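You operate a simulated robot arm through the tools that you are given. There is no shell and no other tool.

You run a simulated robot arm. Do the job below in one go: nothing can be reset, and whatever is moved stays where it is left.

## Task
Zero the balance with the boat on it, then weigh out 10 g of sand.
Fine: go by the screen; shut the bin, put the spoon back.
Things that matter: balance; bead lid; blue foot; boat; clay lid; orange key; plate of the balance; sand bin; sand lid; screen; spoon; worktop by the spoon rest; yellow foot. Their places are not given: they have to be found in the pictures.

The check looks at the end state, three seconds after you hand in, the way a careful person would. Anything else that was tipped, shoved, dropped, spilled or broken makes it a failure.

## Robot
A 7-joint arm with a two-finger parallel gripper, fixed in place. Base frame: the origin is at the foot of the arm, x ahead of it, y to its left, z up; the work surface is at about z = 900. Units: mm, rad, N and s.
Its first joint turns from -2.897 to 2.897 rad. Payload 3.43 kg.
The TCP is the grasp point between the finger pads, 30 mm short of the fingertips. In the tool frame z runs along the fingers and y along their closing line. Largest opening 94 mm; finger width 28, thickness 10; the body of the gripper, 50 by 96 mm, starts 55 mm behind the TCP.
Orientation is that of the tool frame in the base frame, as a unit quaternion [x, y, z, w]. With the fingers straight down and closing along the base's y, the tool's x points along the base's -x, its y along +y and its z along -z.

## Interface
- The arm moves only by the tool nudge_tool. Its argument "steps" is a list of rows, each a list of 7 numbers: the closure in counts, from 0 (fully open) to 255 (shut), then the shift along the tool's x, y, z in mm, then the turn, a rotation vector about the tool's x, y, z in rad. In form: [[hand, tx, ty, tz, rx, ry, rz], ...]. A call has 1 to 20 rows; each row is the pose to reach, as a shift and turn from the pose commanded when the call began, along the tool's axes at that moment. Each row takes 0.2 s and may step no farther than 50 mm and 0.15 rad from the row before; otherwise, or with a gripper value out of range, the whole call is refused. Where a pose cannot be reached the arm comes as near as it can. A force on the tool above 90 N (or 10 N above the force at the start of the call, whichever is more), or a blocked arm, ends the call early, and 0.2 s more pass. Each finger travels about 45 mm/s and halts on what it meets, pressing with about 39 N; the grip force reading is that of the motor and also rises with nothing between the fingers. The clock runs only during rows and for 0.2 s after the last one: add rows that repeat a pose to give the fingers time. It gives the time, the measured TCP pose, the force on the tool (base axes), the opening and the grip force at its end, in the units of the frame above (readings bear some noise), with the torque about the TCP (base axes, N m) and any sound that the robot's microphone picked up.
- Cameras (640 x 400 px; columns grow to the right, rows downward): "scene" is fixed at [219, 499.7, 1526.2]; the picture's right is [-0.79, -0.61, 0.00], its down [-0.23, 0.30, -0.92] and it looks along [0.56, -0.73, -0.38] (base axes); focal length 365 px, centre (320, 200). "wrist" rides on the gripper at [76, 14, -103] in the tool frame; the picture's right is [-0.18, 0.98, 0.00], its down [-0.75, -0.14, -0.64] and it looks along [-0.63, -0.12, 0.77] (tool axes); focal length 243 px, centre (320, 200).
- snapshot(camera): a new picture of that camera. It takes no simulated time.
- probe_pixels(camera, pixels): for up to 12 pixels [column, row] of the newest picture of that camera ("zoom" is the newest enlarged one), the place [x, y, z] in the base frame of the surface seen there, good to about 3 mm. It takes no simulated time.
- inspect(camera, box): a new picture of the part [left, top, right, bottom] of that camera's present view, enlarged. It takes no simulated time.
- hand_in(): hands the job in; it is judged then, once.

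Unless the task says otherwise, let go and move clear before handing in.

The tools are called as name(argument=value, ...) on one line, values as JSON. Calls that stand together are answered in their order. nudge_tool: Moves the arm, as the interface text tells. Its arguments: {"type":"object","properties":{"steps":{"type":"array","items":{"type":"array","items":{"type":"number"}}}},"required":["steps"]} The other tools are called the same way: snapshot (camera) takes a picture; probe_pixels (camera, pixels) gives the place of the surface under pixels of a picture; inspect (camera, box) takes an enlarged picture of a part of a camera's view; hand_in () hands the job in.

At the start:

```text
t: 0.0
ee_pos: [493.2, -336.1, 1286.7]
orientation: [0.0, 1.0, 0.0, 0.0]
ft_force: [-0.4, 0.1, 0.2]
torque: [0.02, 0.01, 0.01]
opening: 93.8
gripper_force: 0.0
```

scene: 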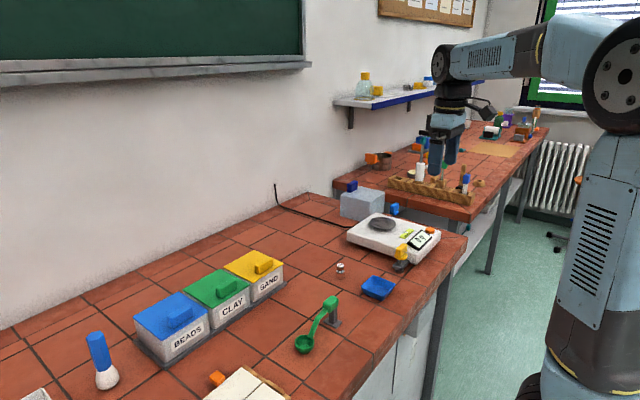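
wrist: 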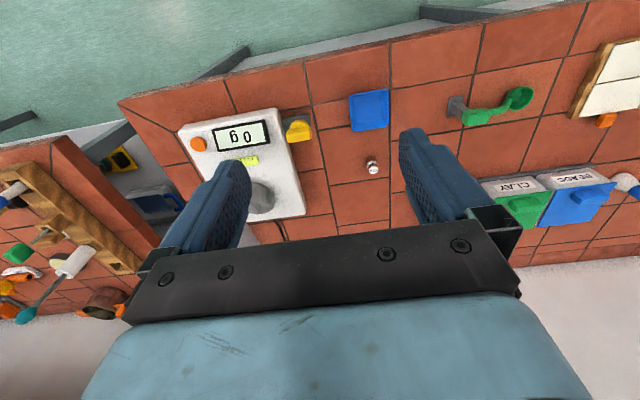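

The scene picture shows the balance near (395,238), the blue boat at (378,288), the green spoon at (318,325) on a rest, and the three bins with the sand one at (258,272). I'll take enlarged views to find the details.

inspect(camera="scene", box=[320, 170, 480, 310])

inspect(camera="wrist", box=[170, 80, 410, 230])

inspect(camera="scene", box=[120, 230, 360, 380])

```text
2.86 times, centred on (400, 240) of scene
```

zoom: 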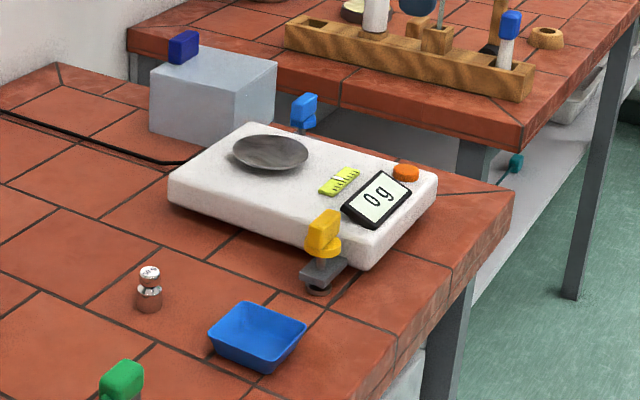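

```text
2.67 times, centred on (290, 155) of wrist
```

zoom: 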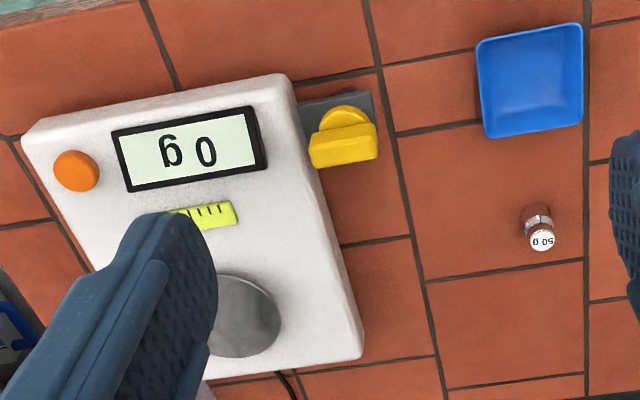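

```text
2.67 times, centred on (240, 305) of scene
```

zoom: 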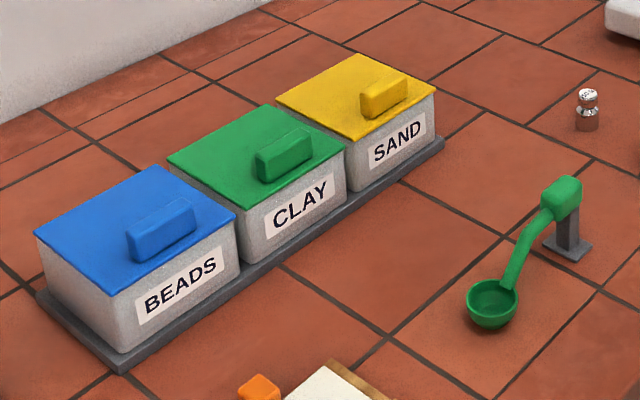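

The zoomed views show the balance reading "0 g", the orange key, the level vial, the yellow and blue feet knobs, a 50 g weight, and the lids with handles. I'll probe surface places for these.

snapshot(camera="scene")

probe_pixels(camera="scene", pixels=[[383, 223], [430, 229], [421, 241], [401, 250], [377, 288], [364, 287], [380, 277], [395, 289], [385, 297], [340, 267], [393, 208], [404, 235]])

probe_pixels(camera="scene", pixels=[[304, 343], [304, 352], [318, 322], [331, 302], [333, 320], [264, 265], [254, 262], [226, 287], [180, 315], [262, 258], [272, 263], [330, 298]])

probe_pixels(camera="wrist", pixels=[[198, 144], [241, 134], [246, 160], [299, 130], [369, 111], [352, 96], [387, 91], [355, 131], [388, 125], [372, 170], [265, 200], [302, 140]])

```text
taken
```

scene: 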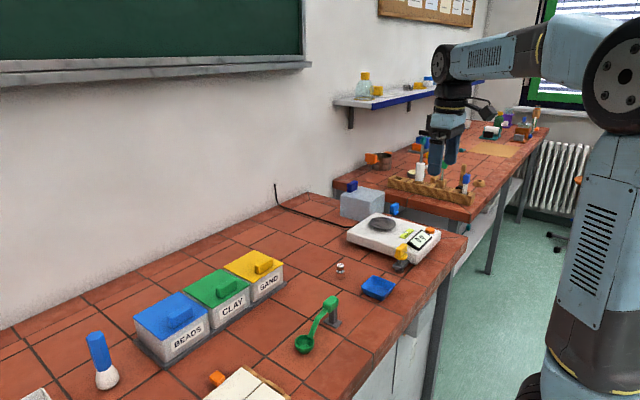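

```text
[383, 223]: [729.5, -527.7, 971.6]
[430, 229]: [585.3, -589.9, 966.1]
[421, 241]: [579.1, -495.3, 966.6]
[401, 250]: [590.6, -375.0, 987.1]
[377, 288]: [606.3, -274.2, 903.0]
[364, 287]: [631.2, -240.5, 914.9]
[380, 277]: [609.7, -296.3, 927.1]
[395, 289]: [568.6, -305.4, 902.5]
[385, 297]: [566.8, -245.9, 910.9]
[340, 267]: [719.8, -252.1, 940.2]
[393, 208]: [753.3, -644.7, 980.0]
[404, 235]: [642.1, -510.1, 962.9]
```

```text
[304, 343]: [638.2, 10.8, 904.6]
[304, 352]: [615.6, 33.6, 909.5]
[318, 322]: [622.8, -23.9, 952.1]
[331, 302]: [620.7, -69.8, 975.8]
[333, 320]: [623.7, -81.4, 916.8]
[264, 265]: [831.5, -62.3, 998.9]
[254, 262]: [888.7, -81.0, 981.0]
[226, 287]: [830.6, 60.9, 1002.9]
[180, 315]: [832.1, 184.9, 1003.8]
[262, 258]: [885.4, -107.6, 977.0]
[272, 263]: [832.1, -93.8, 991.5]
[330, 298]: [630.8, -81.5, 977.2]
```

```text
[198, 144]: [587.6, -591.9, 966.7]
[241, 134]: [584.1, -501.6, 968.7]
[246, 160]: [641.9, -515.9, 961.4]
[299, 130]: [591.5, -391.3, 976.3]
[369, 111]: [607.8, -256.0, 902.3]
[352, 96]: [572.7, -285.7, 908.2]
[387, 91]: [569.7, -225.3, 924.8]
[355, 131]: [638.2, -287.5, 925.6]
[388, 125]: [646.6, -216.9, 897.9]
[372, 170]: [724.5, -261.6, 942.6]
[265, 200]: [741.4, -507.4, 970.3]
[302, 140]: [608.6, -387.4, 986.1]
```

The key is at about (586,-591,966), the boat's centre near (605,-262,902), the plate near (740,-515,970). I'll zoom in on the level vial, the screen and the spoon to see whether the balance is level.

inspect(camera="wrist", box=[220, 145, 270, 175])

inspect(camera="scene", box=[380, 215, 450, 260])

inspect(camera="scene", box=[280, 285, 360, 360])

inspect(camera="wrist", box=[440, 70, 640, 220])

```text
12.80 times, centred on (245, 160) of wrist
```

zoom: 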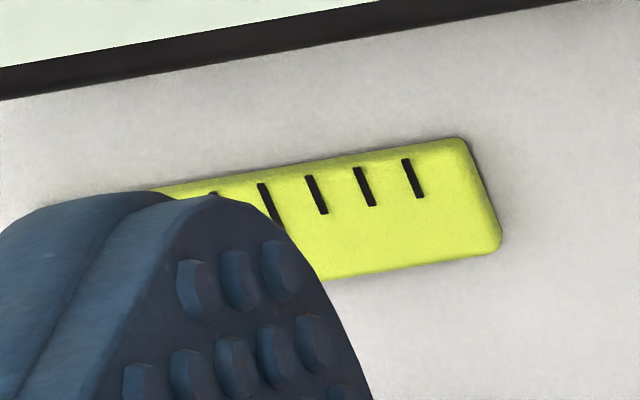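

```text
8.89 times, centred on (415, 238) of scene
```

zoom: 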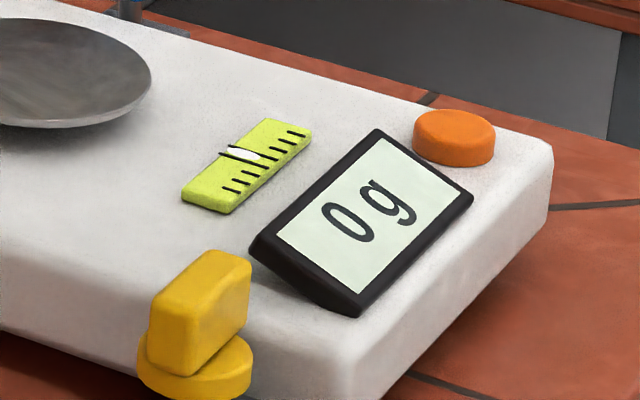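

```text
5.33 times, centred on (320, 322) of scene
```

zoom: 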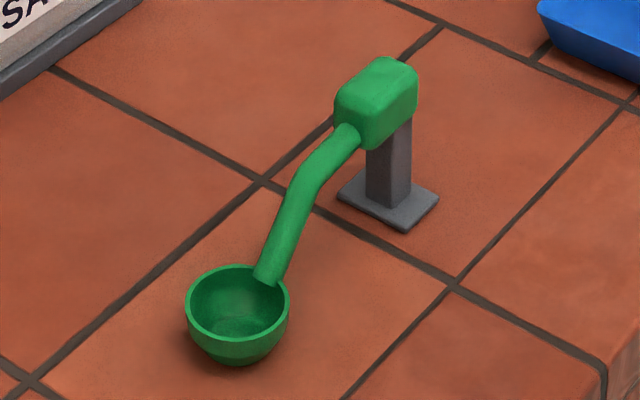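

```text
2.67 times, centred on (540, 145) of wrist
```

zoom: 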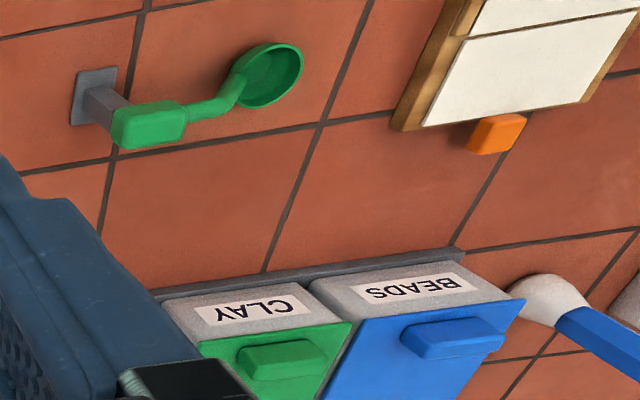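

The vial is partly hidden by the finger in the wrist view; in the scene zoom the bubble is at about (243,153). I'll move the hand above the balance, to look at the vial and screen between the fingers.

nudge_tool(steps=[[0, -5, -26, 30, 0, 0, 0], [0, -9, -51, 59, 0, 0, 0], [0, -14, -77, 88, 0, 0, 0], [0, -19, -102, 118, 0, 0, 0], [0, -23, -128, 147, 0, 0, 0], [0, -28, -153, 177, 0, 0, 0]])

snapshot(camera="wrist")

inspect(camera="wrist", box=[260, 150, 380, 225])

```text
t: 1.4
ee_pos: [521.4, -488.4, 1112.4]
orientation: [0.0, 1.0, 0.0, 0.001]
ft_force: [-0.5, -0.3, 0.5]
torque: [-0.03, -0.04, 0.02]
opening: 94.0
gripper_force: 0.0
```

```text
taken
```

wrist: 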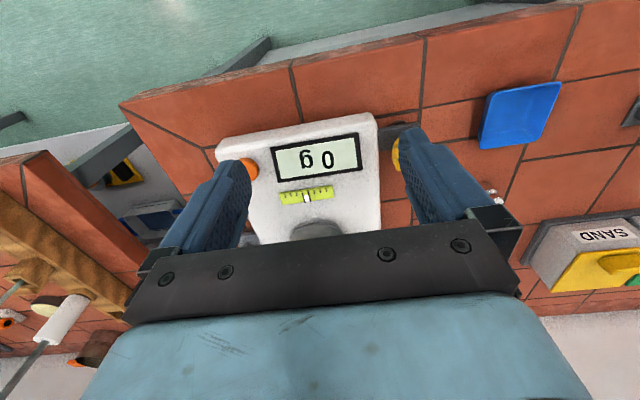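

```text
5.33 times, centred on (320, 188) of wrist
```

zoom: 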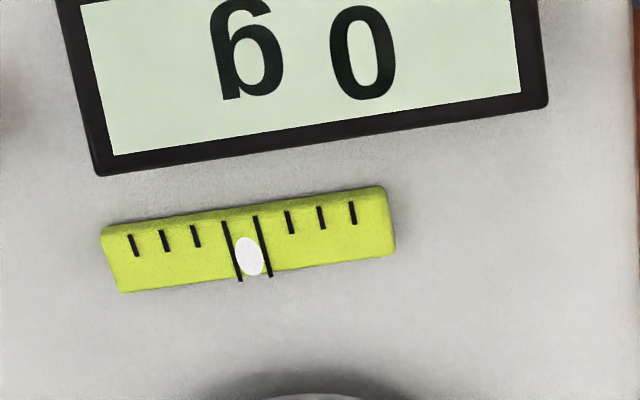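

The zoomed view shows the bubble (249,255) centred between the two long lines, so the balance is level and its feet should be left alone. The screen reads 0 g. Next I'll look at the boat from close up.

nudge_tool(steps=[[0, 6, 42, 8, 0, 0, 0], [0, 13, 85, 17, 0, 0, 0], [0, 19, 128, 26, 0, 0, 0], [0, 26, 170, 34, 0, 0, 0], [0, 33, 213, 43, 0, 0, 0], [0, 39, 255, 52, 0, 0, 0]])

snapshot(camera="wrist")

inspect(camera="wrist", box=[250, 150, 410, 250])

```text
t: 2.8
ee_pos: [482.0, -233.6, 1060.2]
orientation: [0.0, 1.0, 0.0, 0.0]
ft_force: [-0.1, -0.4, -0.9]
torque: [0.01, 0.02, -0.01]
opening: 93.9
gripper_force: 0.1
```

```text
taken
```

wrist: 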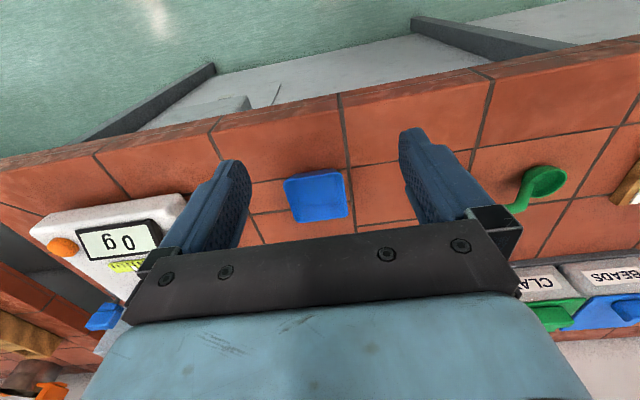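

```text
4.00 times, centred on (330, 200) of wrist
```

zoom: 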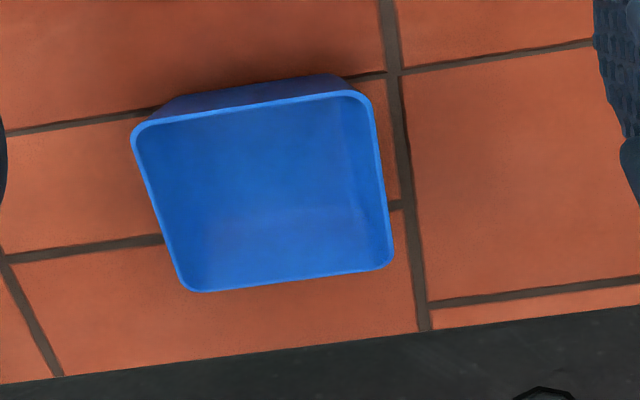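

The boat shows clearly at (315,195) between the fingers; I'll probe its rim and floor in the zoomed picture.

probe_pixels(camera="zoom", pixels=[[136, 130], [366, 97], [388, 262], [188, 286], [250, 112], [380, 180], [158, 210], [290, 280], [255, 200], [265, 97], [330, 85], [200, 100]])

inspect(camera="scene", box=[350, 265, 410, 310])

```text
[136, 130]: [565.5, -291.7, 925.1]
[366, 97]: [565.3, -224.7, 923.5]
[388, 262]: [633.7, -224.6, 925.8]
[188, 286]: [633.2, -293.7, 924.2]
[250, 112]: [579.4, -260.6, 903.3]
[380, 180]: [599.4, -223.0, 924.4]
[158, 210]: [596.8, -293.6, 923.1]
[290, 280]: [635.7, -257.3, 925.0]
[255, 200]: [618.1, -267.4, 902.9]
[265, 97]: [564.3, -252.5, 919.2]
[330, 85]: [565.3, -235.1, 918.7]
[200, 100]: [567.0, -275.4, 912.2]
```

```text
8.89 times, centred on (380, 288) of scene
```

zoom: 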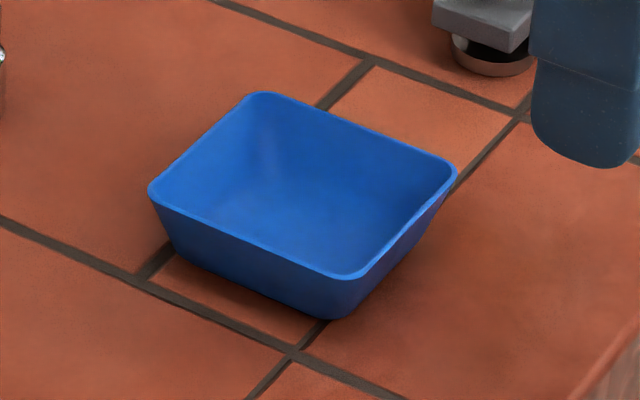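

The boat rim is at z≈925, spanning x 564–636 and y -294 to -223, so it fits between the open fingers. Next I'll look at the spoon on its rest from close up.

nudge_tool(steps=[[0, -6, 45, -4, 0, 0, 0], [0, -12, 90, -8, 0, 0, 0], [0, -18, 135, -12, 0, 0, 0], [0, -24, 180, -16, 0, 0, 0], [0, -30, 224, -20, 0, 0, 0]])

snapshot(camera="wrist")

inspect(camera="wrist", box=[240, 130, 416, 240])

```text
t: 4.0
ee_pos: [512.3, -8.5, 1079.9]
orientation: [0.0, 1.0, 0.0, -0.001]
ft_force: [-0.3, -0.4, -0.4]
torque: [0.02, 0.01, 0.02]
opening: 93.8
gripper_force: 0.1
```

```text
taken
```

wrist: 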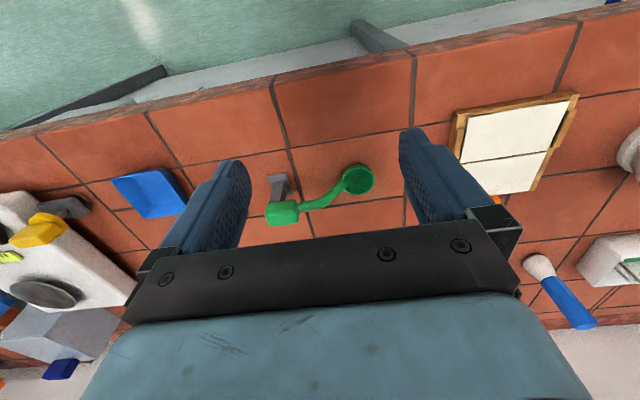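

```text
3.64 times, centred on (328, 185) of wrist
```

zoom: 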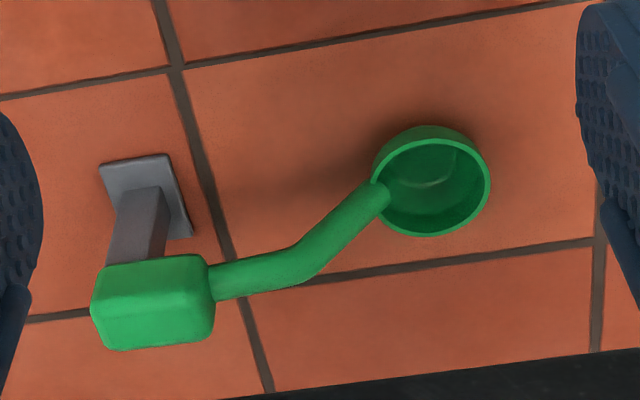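

probe_pixels(camera="zoom", pixels=[[105, 310], [150, 300], [200, 265], [108, 275], [195, 335], [115, 345], [250, 280], [300, 255], [375, 195], [485, 180], [430, 140], [425, 232]])

probe_pixels(camera="zoom", pixels=[[430, 215], [420, 190], [135, 240], [105, 175], [165, 160], [188, 232], [140, 190], [450, 165], [470, 145], [395, 150]])

inspect(camera="scene", box=[285, 285, 349, 365])

```text
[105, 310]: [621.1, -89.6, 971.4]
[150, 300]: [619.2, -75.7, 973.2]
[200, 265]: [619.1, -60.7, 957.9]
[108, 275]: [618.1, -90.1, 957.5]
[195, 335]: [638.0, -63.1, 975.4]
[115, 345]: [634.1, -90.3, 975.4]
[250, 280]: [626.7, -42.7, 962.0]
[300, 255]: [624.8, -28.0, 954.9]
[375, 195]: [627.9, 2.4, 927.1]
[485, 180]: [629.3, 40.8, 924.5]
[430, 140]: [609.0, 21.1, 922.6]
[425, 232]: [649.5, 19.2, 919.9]
```

```text
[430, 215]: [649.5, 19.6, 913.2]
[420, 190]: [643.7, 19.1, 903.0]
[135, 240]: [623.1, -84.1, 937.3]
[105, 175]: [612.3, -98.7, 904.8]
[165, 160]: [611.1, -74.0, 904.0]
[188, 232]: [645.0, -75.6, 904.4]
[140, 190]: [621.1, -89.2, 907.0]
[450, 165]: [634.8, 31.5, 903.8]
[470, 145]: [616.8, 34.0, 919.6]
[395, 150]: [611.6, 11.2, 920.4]
```

```text
5.00 times, centred on (317, 325) of scene
```

zoom: 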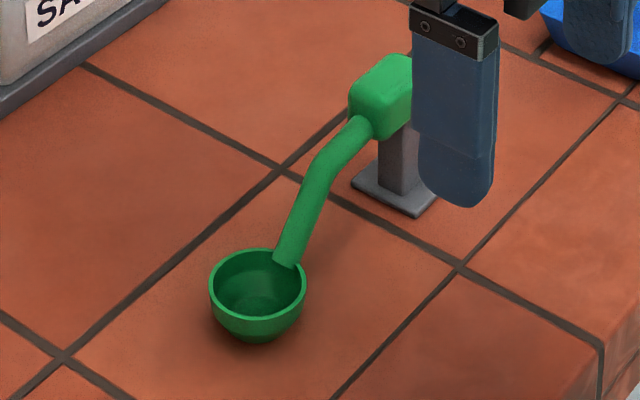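

The spoon's handle block is centred near (628,-75,966), about 24×30×20, and the bowl rim is a 41 mm circle centred at (629,20,924), standing on the worktop. Next I'll look at the sand bin and its lid.

nudge_tool(steps=[[0, -20, -4, -25, 0, 0, 0], [0, -60, -14, -50, 0, 0, 0], [0, -105, -24, -50, 0, 0, 0], [0, -150, -34, -50, 0, 0, 0], [0, -195, -44, -50, 0, 0, 0], [0, -235, -53, -50, 0, 0, 0]])

snapshot(camera="wrist")

inspect(camera="wrist", box=[232, 110, 408, 220])

inspect(camera="scene", box=[130, 240, 290, 350])

```text
t: 5.4
ee_pos: [746.7, -62.2, 1131.2]
orientation: [0.0, 1.0, 0.0, 0.0]
ft_force: [-0.8, 0.3, -0.1]
torque: [0.02, -0.07, 0.03]
opening: 93.9
gripper_force: 0.2
```

```text
taken
```

wrist: 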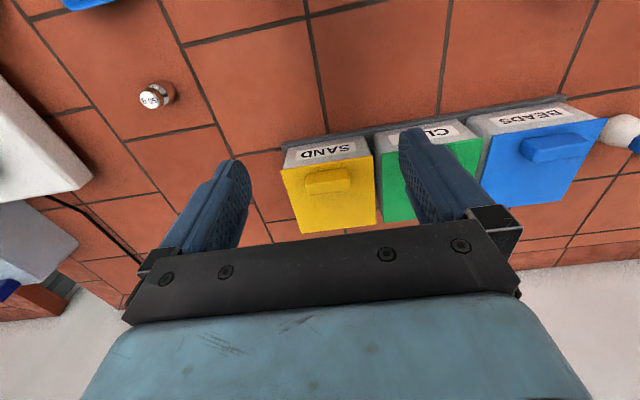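

```text
3.64 times, centred on (320, 165) of wrist
```

zoom: 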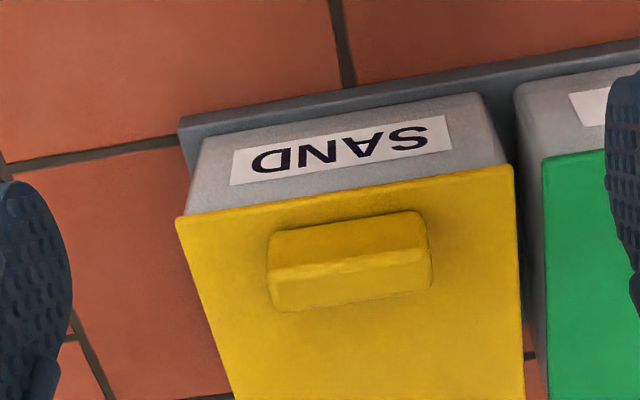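

```text
3.64 times, centred on (210, 295) of scene
```

zoom: 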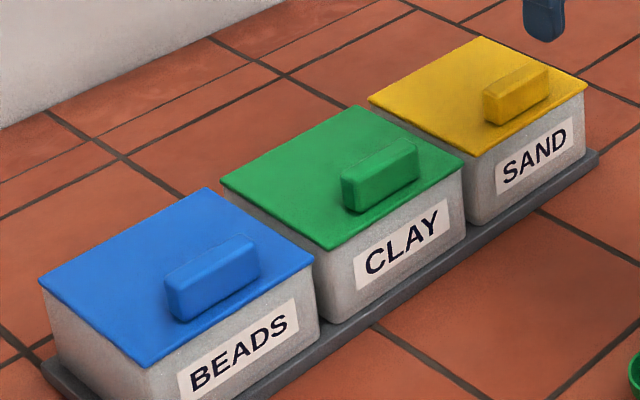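

The sand lid carries a grip bar near its front edge, which suggests a hinge at the back. I'll probe the lid, bar and front face.

inspect(camera="wrist", box=[260, 120, 400, 240])

probe_pixels(camera="wrist", pixels=[[282, 170], [373, 156], [376, 222], [303, 231], [308, 175], [347, 170], [349, 188], [310, 193], [325, 180], [325, 190], [330, 215], [340, 150]])

probe_pixels(camera="scene", pixels=[[232, 266], [253, 251], [290, 263], [262, 282], [254, 267], [264, 262], [278, 261], [263, 273], [280, 275], [257, 288], [279, 287], [242, 258]])

```text
3.33 times, centred on (330, 180) of wrist
```

zoom: 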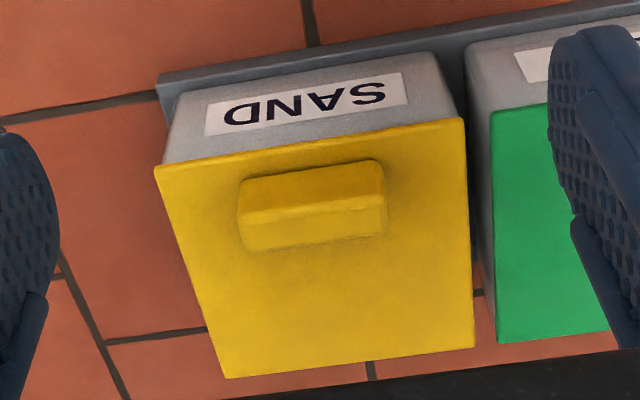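

```text
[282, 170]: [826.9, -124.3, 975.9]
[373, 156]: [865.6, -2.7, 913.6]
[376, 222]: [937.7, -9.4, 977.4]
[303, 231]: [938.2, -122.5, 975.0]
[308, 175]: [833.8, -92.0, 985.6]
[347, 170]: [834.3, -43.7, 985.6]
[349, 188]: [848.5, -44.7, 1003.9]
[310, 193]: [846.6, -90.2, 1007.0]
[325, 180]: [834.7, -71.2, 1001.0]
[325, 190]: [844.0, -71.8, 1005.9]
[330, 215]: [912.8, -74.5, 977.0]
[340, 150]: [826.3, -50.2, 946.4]
```

```text
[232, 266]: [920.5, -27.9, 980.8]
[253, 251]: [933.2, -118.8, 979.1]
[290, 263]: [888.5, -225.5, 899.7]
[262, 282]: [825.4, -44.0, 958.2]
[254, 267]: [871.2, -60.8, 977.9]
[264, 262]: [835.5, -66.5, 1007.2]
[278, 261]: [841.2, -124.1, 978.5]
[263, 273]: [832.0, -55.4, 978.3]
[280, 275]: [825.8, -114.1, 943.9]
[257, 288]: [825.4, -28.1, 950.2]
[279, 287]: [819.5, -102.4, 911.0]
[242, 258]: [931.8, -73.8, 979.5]
```

The lid spans x 825–938, y -124 to -10 at z 977, and its bar is centred near (843,-68) with its top at z 1006. Before fetching the boat I'll probe the plate's rim and the key more precisely.

inspect(camera="scene", box=[340, 200, 450, 275])

probe_pixels(camera="zoom", pixels=[[250, 135], [177, 140], [320, 137], [240, 170], [250, 105], [525, 152], [527, 168], [350, 175], [150, 170], [410, 320], [365, 240], [300, 105]])

```text
5.33 times, centred on (395, 238) of scene
```

zoom: 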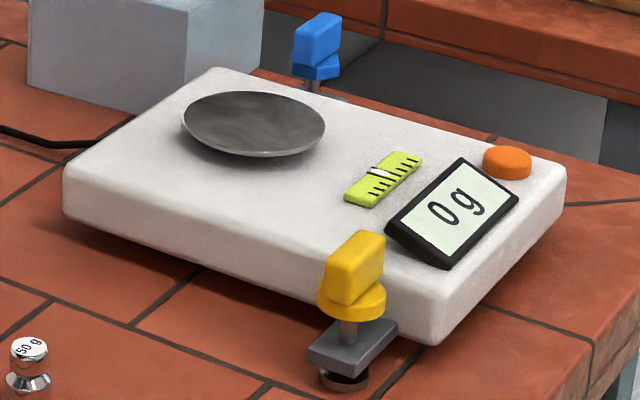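

```text
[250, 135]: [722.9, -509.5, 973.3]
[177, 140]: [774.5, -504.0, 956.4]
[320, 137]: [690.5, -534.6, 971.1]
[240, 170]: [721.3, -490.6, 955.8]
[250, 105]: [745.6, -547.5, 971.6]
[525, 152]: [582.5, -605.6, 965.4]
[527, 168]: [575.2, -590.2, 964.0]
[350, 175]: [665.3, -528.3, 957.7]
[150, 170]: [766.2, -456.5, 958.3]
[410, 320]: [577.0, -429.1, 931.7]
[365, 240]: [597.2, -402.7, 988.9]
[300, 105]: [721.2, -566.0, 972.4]
```

The plate looks like a shallow dish; I'll probe its rim all round to get the centre, plus the key's edge.

probe_pixels(camera="zoom", pixels=[[185, 122], [322, 130], [252, 154], [253, 94], [205, 145], [300, 150], [300, 103], [205, 103], [253, 125], [487, 155], [528, 160], [507, 150]])

probe_pixels(camera="zoom", pixels=[[507, 162], [395, 165], [355, 190], [443, 222], [476, 175], [430, 250], [495, 210], [405, 215], [318, 65], [355, 245], [340, 265], [330, 370]])

```text
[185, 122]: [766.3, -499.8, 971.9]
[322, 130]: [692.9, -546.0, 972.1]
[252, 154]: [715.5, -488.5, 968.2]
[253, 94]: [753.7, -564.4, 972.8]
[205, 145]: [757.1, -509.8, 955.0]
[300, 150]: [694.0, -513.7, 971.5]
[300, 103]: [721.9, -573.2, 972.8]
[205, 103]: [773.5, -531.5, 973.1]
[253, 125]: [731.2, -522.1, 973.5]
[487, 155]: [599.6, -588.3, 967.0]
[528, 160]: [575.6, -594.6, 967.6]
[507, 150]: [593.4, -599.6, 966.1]
```

```text
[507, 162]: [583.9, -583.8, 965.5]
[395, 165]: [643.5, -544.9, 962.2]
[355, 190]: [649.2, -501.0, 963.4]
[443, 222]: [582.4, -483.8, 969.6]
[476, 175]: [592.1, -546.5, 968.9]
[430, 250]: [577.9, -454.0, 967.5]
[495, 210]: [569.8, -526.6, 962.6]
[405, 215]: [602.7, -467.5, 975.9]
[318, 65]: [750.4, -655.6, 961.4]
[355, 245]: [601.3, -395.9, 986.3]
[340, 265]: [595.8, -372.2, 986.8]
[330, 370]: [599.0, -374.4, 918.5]
```

The plate's rim fits a circle centred about (732,-530), radius 43, top z≈972. I'll move above the boat at (600,-258) with the fingers fully open.

nudge_tool(steps=[[0, 25, -33, 0, 0, 0, 0], [0, 50, -66, 20, 0, 0, 0], [0, 74, -98, 40, 0, 0, 0], [0, 98, -131, 60, 0, 0, 0], [0, 122, -164, 80, 0, 0, 0], [0, 146.7, -196.3, 100, 0, 0, 0], [0, 146.7, -196.3, 130, 0, 0, 0]])

snapshot(camera="wrist")

inspect(camera="scene", box=[330, 220, 450, 310])

```text
t: 7.0
ee_pos: [600.7, -259.6, 1000.6]
orientation: [-0.001, 1.0, 0.001, 0.0]
ft_force: [-0.2, 0.4, -0.5]
torque: [0.0, -0.01, -0.02]
opening: 94.2
gripper_force: 0.1
```

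```text
taken
```

wrist: 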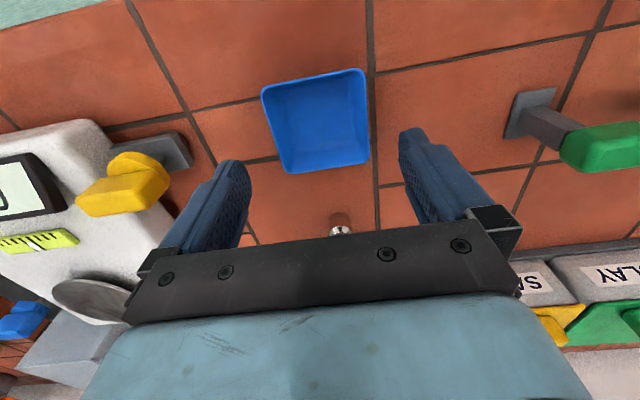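

```text
4.44 times, centred on (390, 265) of scene
```

zoom: 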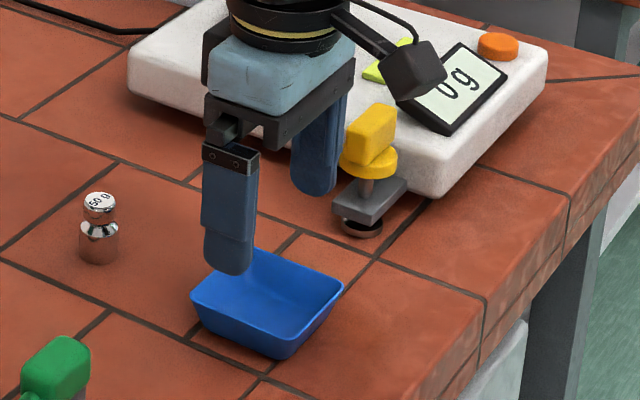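

The boat lies between the fingers in both pictures, with the yellow foot clear of the hand. I'll descend so the tips are about 13 mm below the rim, then close gently.

nudge_tool(steps=[[0, 0.5, 1, 20, 0, 0, 0], [0, 0.5, 1, 40, 0, 0, 0], [0, 0.5, 1, 58, 0, 0, 0], [0, 0.5, 1, 58, 0, 0, 0]])

inspect(camera="scene", box=[330, 220, 450, 310])

snapshot(camera="wrist")

```text
t: 8.0
ee_pos: [601.5, -256.7, 941.5]
orientation: [-0.001, 1.0, -0.001, 0.0]
ft_force: [0.0, -0.3, -0.2]
torque: [-0.01, -0.06, -0.01]
opening: 94.1
gripper_force: 0.1
```

```text
4.44 times, centred on (390, 265) of scene
```

zoom: 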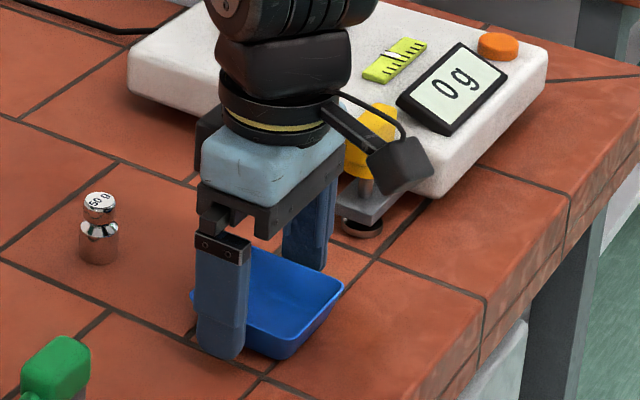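

```text
taken
```

wrist: 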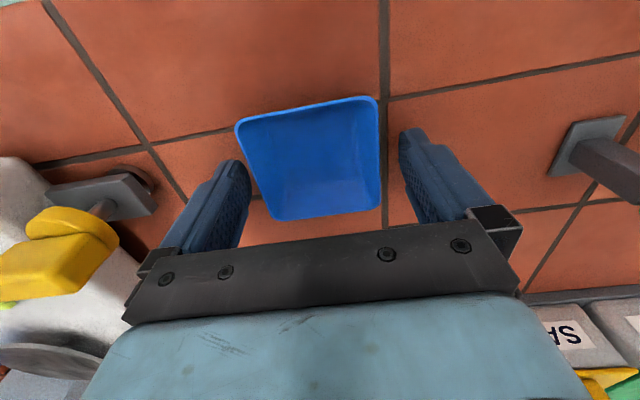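

The fingers straddle the boat evenly. I'll close in small stages, watching the opening and force.

nudge_tool(steps=[[50, 0, 0, 0, 0, 0, 0], [60, 0, 0, 0, 0, 0, 0], [66, 0, 0, 0, 0, 0, 0], [70, 0, 0, 0, 0, 0, 0], [74, 0, 0, 0, 0, 0, 0], [74, 0, 0, 0, 0, 0, 0]])

inspect(camera="scene", box=[330, 220, 450, 310])

snapshot(camera="wrist")

```text
t: 9.4
ee_pos: [600.6, -258.1, 940.7]
orientation: [0.0, 1.0, 0.0, 0.0]
ft_force: [-0.3, -0.2, 0.1]
torque: [0.03, 0.03, 0.01]
opening: 69.5
gripper_force: 6.1
```

```text
4.44 times, centred on (390, 265) of scene
```

zoom: 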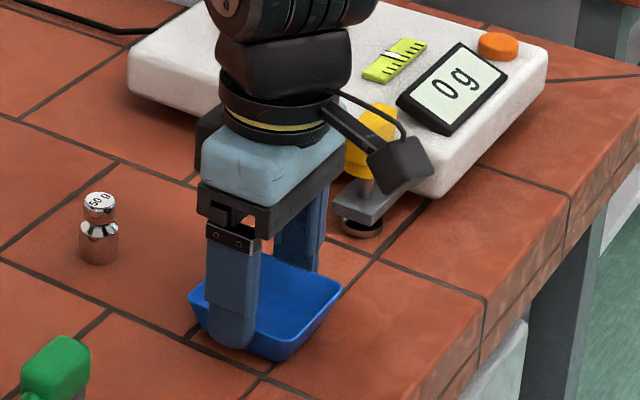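

```text
taken
```

wrist: 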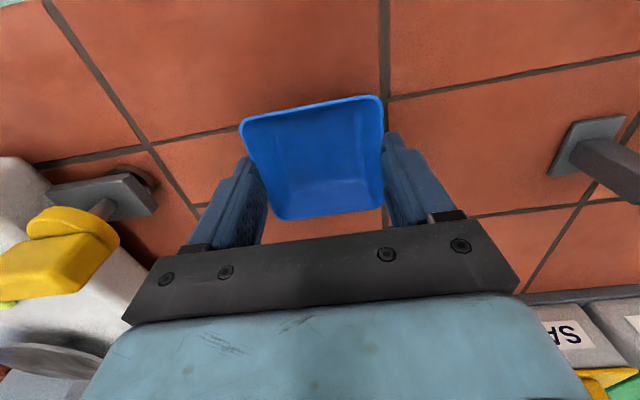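

The fingers hold the boat at 69.5 mm with 6 N, and its walls look slightly pinched but intact. I'll lift it a little to see whether it comes along level.

nudge_tool(steps=[[76, 0, 0, -5, 0, 0, 0], [76, 0, 0, -15, 0, 0, 0], [76, 0, 0, -30, 0, 0, 0]])

inspect(camera="scene", box=[330, 220, 450, 310])

snapshot(camera="wrist")

```text
t: 10.2
ee_pos: [601.0, -257.2, 972.1]
orientation: [0.0, 1.0, -0.001, -0.001]
ft_force: [0.7, 0.9, -0.1]
torque: [-0.01, -0.02, -0.02]
opening: 69.3
gripper_force: 25.6
```

```text
4.44 times, centred on (390, 265) of scene
```

zoom: 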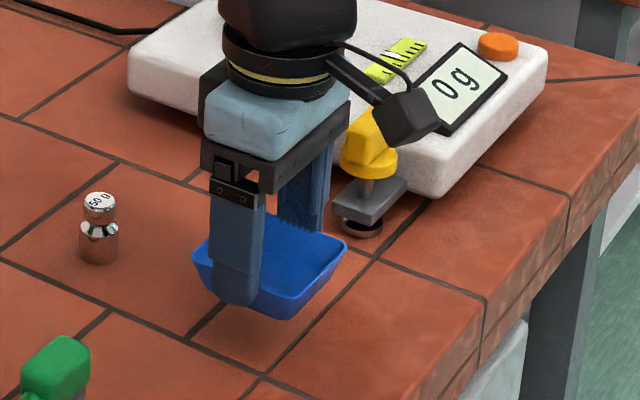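

```text
taken
```

wrist: 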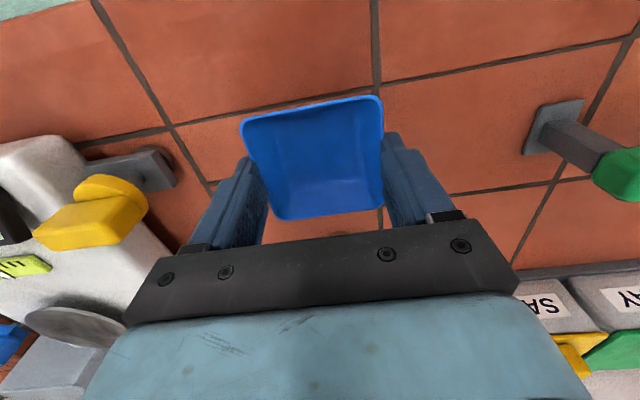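

The boat came up level at 69.3 mm. I'll raise it, then carry it across to above the plate.

nudge_tool(steps=[[76, 0, 0, -30, 0, 0, 0], [76, 0, 0, -60, 0, 0, 0], [76, 0, 0, -90, 0, 0, 0], [76, -13, -27, -90, 0, 0, 0], [76, -30, -62, -90, 0, 0, 0], [76, -47, -97, -90, 0, 0, 0], [76, -64, -132, -90, 0, 0, 0], [76, -81, -167, -90, 0, 0, 0], [76, -98, -202, -90, 0, 0, 0], [76, -115, -237, -90, 0, 0, 0], [76, -126, -262, -90, 0, 0, 0], [76, -131.7, -273, -90, 0, 0, 0]])

inspect(camera="scene", box=[330, 170, 450, 260])

snapshot(camera="wrist")

```text
t: 12.8
ee_pos: [733.3, -530.9, 1061.1]
orientation: [-0.001, 1.0, -0.001, 0.001]
ft_force: [0.0, 0.6, 0.3]
torque: [-0.02, 0.02, -0.01]
opening: 70.2
gripper_force: 14.5
```

```text
4.44 times, centred on (390, 215) of scene
```

zoom: 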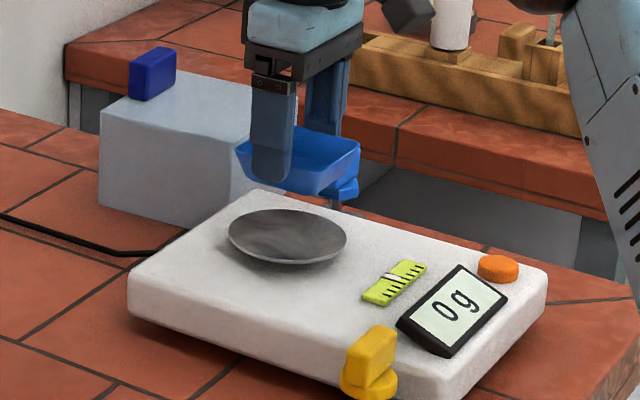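

```text
taken
```

wrist: 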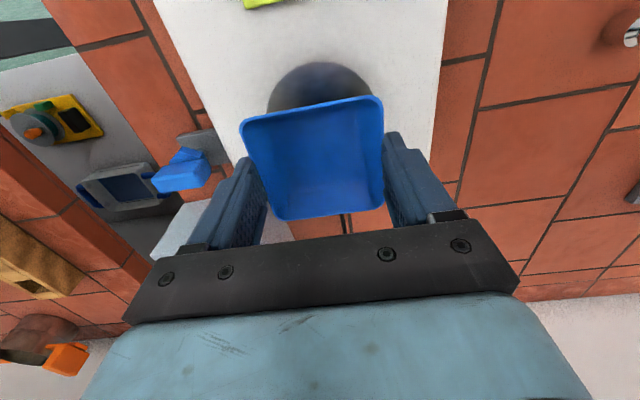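

The boat hangs over the plate with the feet and the grey box clear of the hand. I'll lower slowly towards contact.

nudge_tool(steps=[[76, 0, 0, 15, 0, 0, 0], [76, 0, 0, 30, 0, 0, 0], [76, 0, 0, 40, 0, 0, 0], [76, 0, 0, 43, 0, 0, 0], [76, 0, 0, 43, 0, 0, 0]])

inspect(camera="scene", box=[350, 190, 450, 260])

snapshot(camera="wrist")

```text
t: 14.0
ee_pos: [731.6, -530.6, 1017.5]
orientation: [0.0, 1.0, 0.0, 0.0]
ft_force: [0.7, 0.0, -0.4]
torque: [-0.01, 0.0, 0.01]
opening: 69.8
gripper_force: 22.4
```

```text
5.71 times, centred on (400, 225) of scene
```

zoom: 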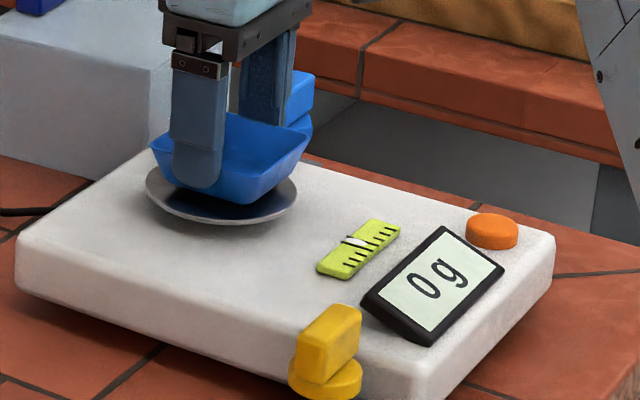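

```text
taken
```

wrist: 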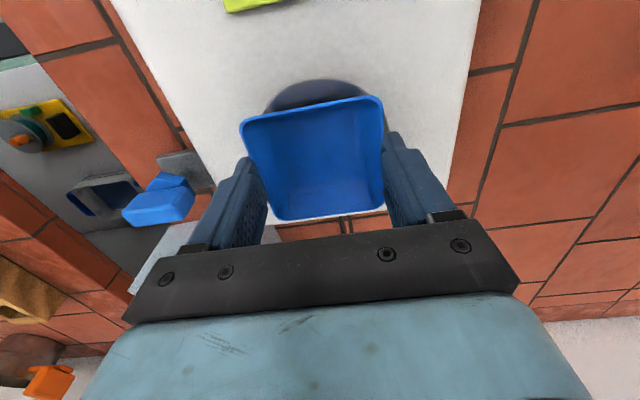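

The screen still reads 0 g, so the boat isn't yet on the plate. I'll lower in 1 mm steps.

nudge_tool(steps=[[76, 0, 0, 1, 0, 0, 0], [76, 0, 0, 2, 0, 0, 0], [76, 0, 0, 2, 0, 0, 0]])

inspect(camera="scene", box=[350, 190, 450, 260])

```text
t: 14.8
ee_pos: [731.8, -531.3, 1016.3]
orientation: [0.0, 1.0, -0.001, 0.001]
ft_force: [0.1, 0.5, 0.5]
torque: [0.02, -0.04, 0.0]
opening: 66.7
gripper_force: 38.9
```

```text
5.71 times, centred on (400, 225) of scene
```

zoom: 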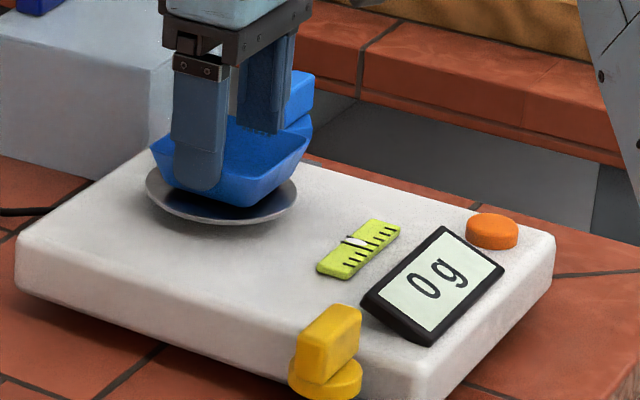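

The opening dropped to 66.7 mm, so the walls are riding up between the pads, as if the boat had touched. I'll hold a moment and look again, closely.

nudge_tool(steps=[[74, 0, 0, 0, 0, 0, 0], [70, 0, 0, 0, 0, 0, 0], [70, 0, 0, 0, 0, 0, 0]])

inspect(camera="scene", box=[365, 195, 425, 240])

snapshot(camera="wrist")

```text
t: 15.6
ee_pos: [731.9, -531.5, 1016.1]
orientation: [0.0, 1.0, 0.0, 0.0]
ft_force: [-0.3, 0.7, 0.2]
torque: [-0.01, 0.0, -0.02]
opening: 69.3
gripper_force: 27.1
```

```text
8.89 times, centred on (395, 218) of scene
```

zoom: 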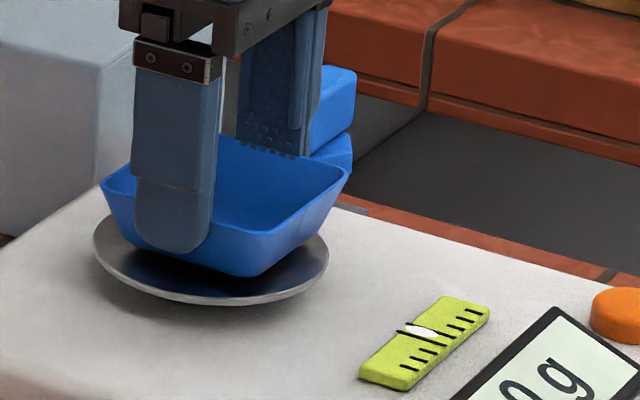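

```text
taken
```

wrist: 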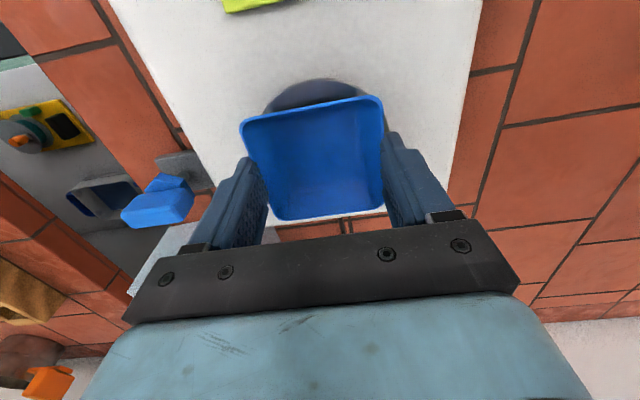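

The boat seems a millimetre or two above the dish with a shadow below it, and the screen still reads 0. I'll lower 1 mm at a time.

nudge_tool(steps=[[70, 0, 0, 1, 0, 0, 0], [70, 0, 0, 1, 0, 0, 0], [70, 0, 0, 2, 0, 0, 0], [70, 0, 0, 2, 0, 0, 0]])

inspect(camera="scene", box=[365, 195, 445, 255])

```text
t: 16.6
ee_pos: [731.6, -531.7, 1015.9]
orientation: [-0.001, 1.0, 0.0, 0.0]
ft_force: [0.0, 0.0, -0.8]
torque: [0.0, 0.0, 0.01]
opening: 71.1
gripper_force: 13.1
```

```text
6.67 times, centred on (405, 225) of scene
```

zoom: 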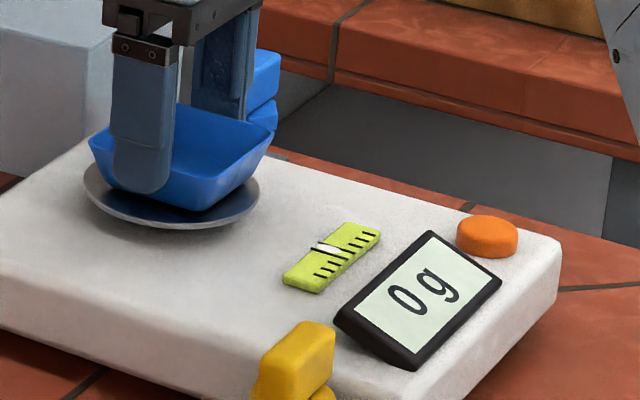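

I'll probe the boat's rim and the plate to judge the remaining gap.

probe_pixels(camera="zoom", pixels=[[230, 120], [267, 148], [240, 177], [200, 206], [215, 202], [200, 222], [110, 155], [92, 145], [245, 205], [180, 180], [255, 195], [105, 195]])

inspect(camera="scene", box=[372, 205, 412, 235])

```text
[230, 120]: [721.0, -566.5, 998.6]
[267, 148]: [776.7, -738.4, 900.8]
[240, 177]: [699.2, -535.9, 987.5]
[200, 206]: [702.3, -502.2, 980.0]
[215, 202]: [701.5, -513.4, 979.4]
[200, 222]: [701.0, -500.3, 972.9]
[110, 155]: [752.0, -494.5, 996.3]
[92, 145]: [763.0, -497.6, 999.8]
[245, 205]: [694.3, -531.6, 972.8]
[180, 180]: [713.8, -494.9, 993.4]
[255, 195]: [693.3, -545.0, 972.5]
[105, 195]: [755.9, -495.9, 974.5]
```

```text
13.33 times, centred on (392, 220) of scene
```

zoom: 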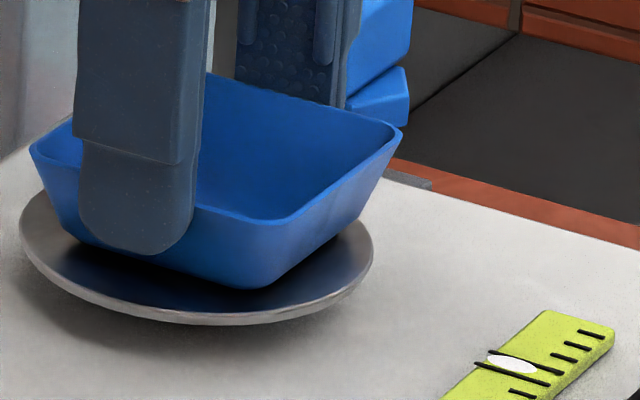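

The rim is at about z 998, so it's within 1–2 mm of resting. I'll lower 1.5 mm more and open gently.

nudge_tool(steps=[[70, 0, 0, 1, 0, 0, 0], [70, 0, 0, 1.5, 0, 0, 0], [66, 0, 0, 1.5, 0, 0, 0], [62, 0, 0, 1.5, 0, 0, 0], [58, 0, 0, 1.5, 0, 0, 0], [50, 0, 0, 1.5, 0, 0, 0], [30, 0, 0, 1.5, 0, 0, 0], [0, 0, 0, 1.5, 0, 0, 0], [0, 0, 0, 1.5, 0, 0, 0]])

inspect(camera="scene", box=[365, 195, 445, 255])

snapshot(camera="wrist")

```text
t: 18.6
ee_pos: [732.5, -531.3, 1013.0]
orientation: [0.0, 1.0, 0.0, 0.0]
ft_force: [-0.6, -0.7, 0.3]
torque: [0.0, 0.01, -0.02]
opening: 94.0
gripper_force: 0.1
```

```text
6.67 times, centred on (405, 225) of scene
```

zoom: 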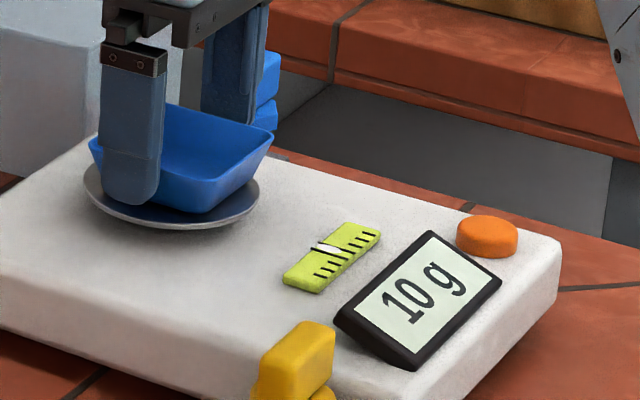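

```text
taken
```

wrist: 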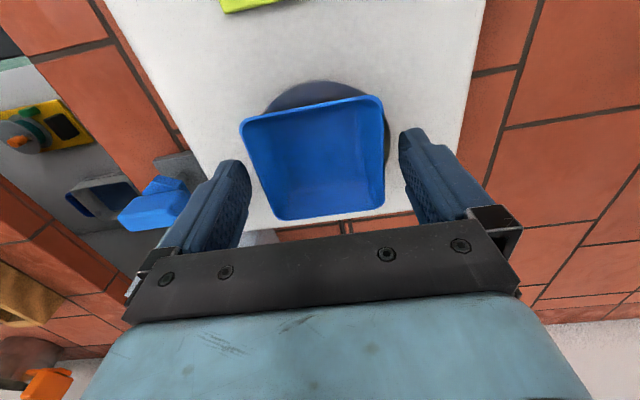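

The boat rests on the plate and the screen reads 10 g (the boat's own weight). I'll back straight up, close the fingers, and go above the orange key near (587,-593).

nudge_tool(steps=[[0, 0, 0, -15, 0, 0, 0], [0, 0, 0, -50, 0, 0, 0], [0, 0, 0, -90, 0, 0, 0], [100, 37, -15, -90, 0, 0, 0], [200, 73, -31, -90, 0, 0, 0], [255, 110, -46, -90, 0, 0, 0], [255, 146, -61, -90, 0, 0, 0], [255, 146, -61, -60, 0, 0, 0], [255, 146, -61, -30, 0, 0, 0]])

snapshot(camera="wrist")

inspect(camera="scene", box=[365, 195, 445, 255])

```text
t: 20.6
ee_pos: [585.0, -592.3, 1044.0]
orientation: [-0.001, 1.0, 0.0, 0.0]
ft_force: [0.7, 0.7, -0.8]
torque: [0.0, -0.03, 0.01]
opening: 0.0
gripper_force: 23.7
```

```text
taken
```

wrist: 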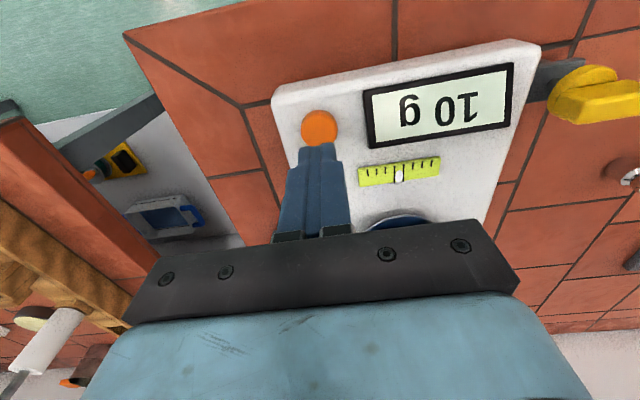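

```text
6.67 times, centred on (405, 225) of scene
```

zoom: 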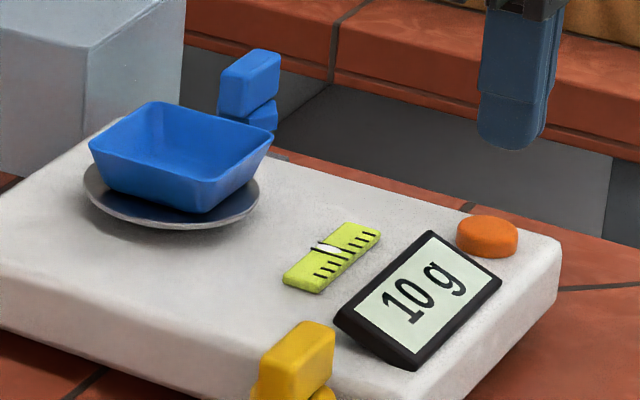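

The boat sits on the plate, screen reads 10 g, and the key shows at (319,127) in the wrist view. I'll probe the key's edges for its centre.

probe_pixels(camera="wrist", pixels=[[319, 127], [303, 128], [336, 126], [319, 112], [319, 141], [370, 100]])

```text
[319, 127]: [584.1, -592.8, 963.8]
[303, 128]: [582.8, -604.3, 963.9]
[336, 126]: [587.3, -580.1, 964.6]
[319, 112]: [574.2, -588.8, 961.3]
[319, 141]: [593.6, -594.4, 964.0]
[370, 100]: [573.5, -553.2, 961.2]
```

The key's centre is at about (585,-592) with its top near z 965, right under the fingertips (now at z≈1014). I'll descend to just above it.

nudge_tool(steps=[[255, 0, 0, 20, 0, 0, 0], [255, 0, 0, 38, 0, 0, 0], [255, 0, 0, 43, 0, 0, 0], [255, 0, 0, 45, 0, 0, 0]])

inspect(camera="scene", box=[385, 205, 445, 250])

```text
t: 21.6
ee_pos: [587.2, -591.5, 998.7]
orientation: [-0.001, 1.0, -0.001, 0.001]
ft_force: [0.3, 0.0, -0.1]
torque: [-0.04, 0.01, 0.04]
opening: 0.0
gripper_force: 33.3
```

```text
8.89 times, centred on (415, 228) of scene
```

zoom: 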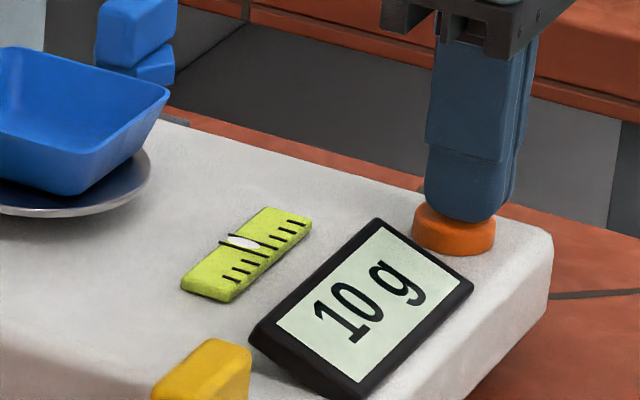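

The fingertips are right above the key and the screen still reads 10 g. I'll press in 1 mm steps and then come back up.

nudge_tool(steps=[[255, 0, 0, 1, 0, 0, 0], [255, 0, 0, 2, 0, 0, 0], [255, 0, 0, 3, 0, 0, 0]])

inspect(camera="scene", box=[385, 205, 445, 250])

```text
t: 22.4
ee_pos: [587.2, -591.8, 996.1]
orientation: [0.0, 1.0, 0.0, 0.0]
ft_force: [0.7, -0.8, 0.4]
torque: [0.02, -0.03, -0.01]
opening: 0.1
gripper_force: 33.0
```

```text
8.89 times, centred on (415, 228) of scene
```

zoom: 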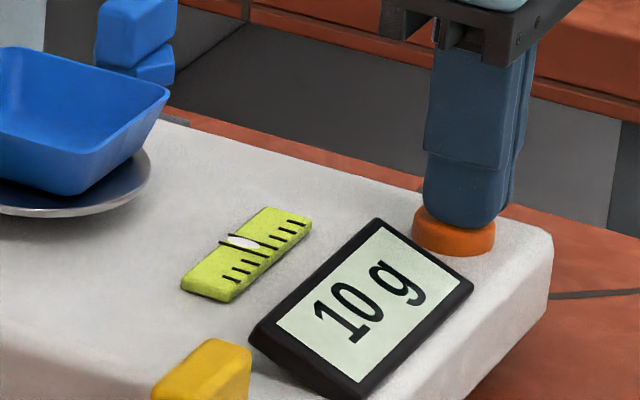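

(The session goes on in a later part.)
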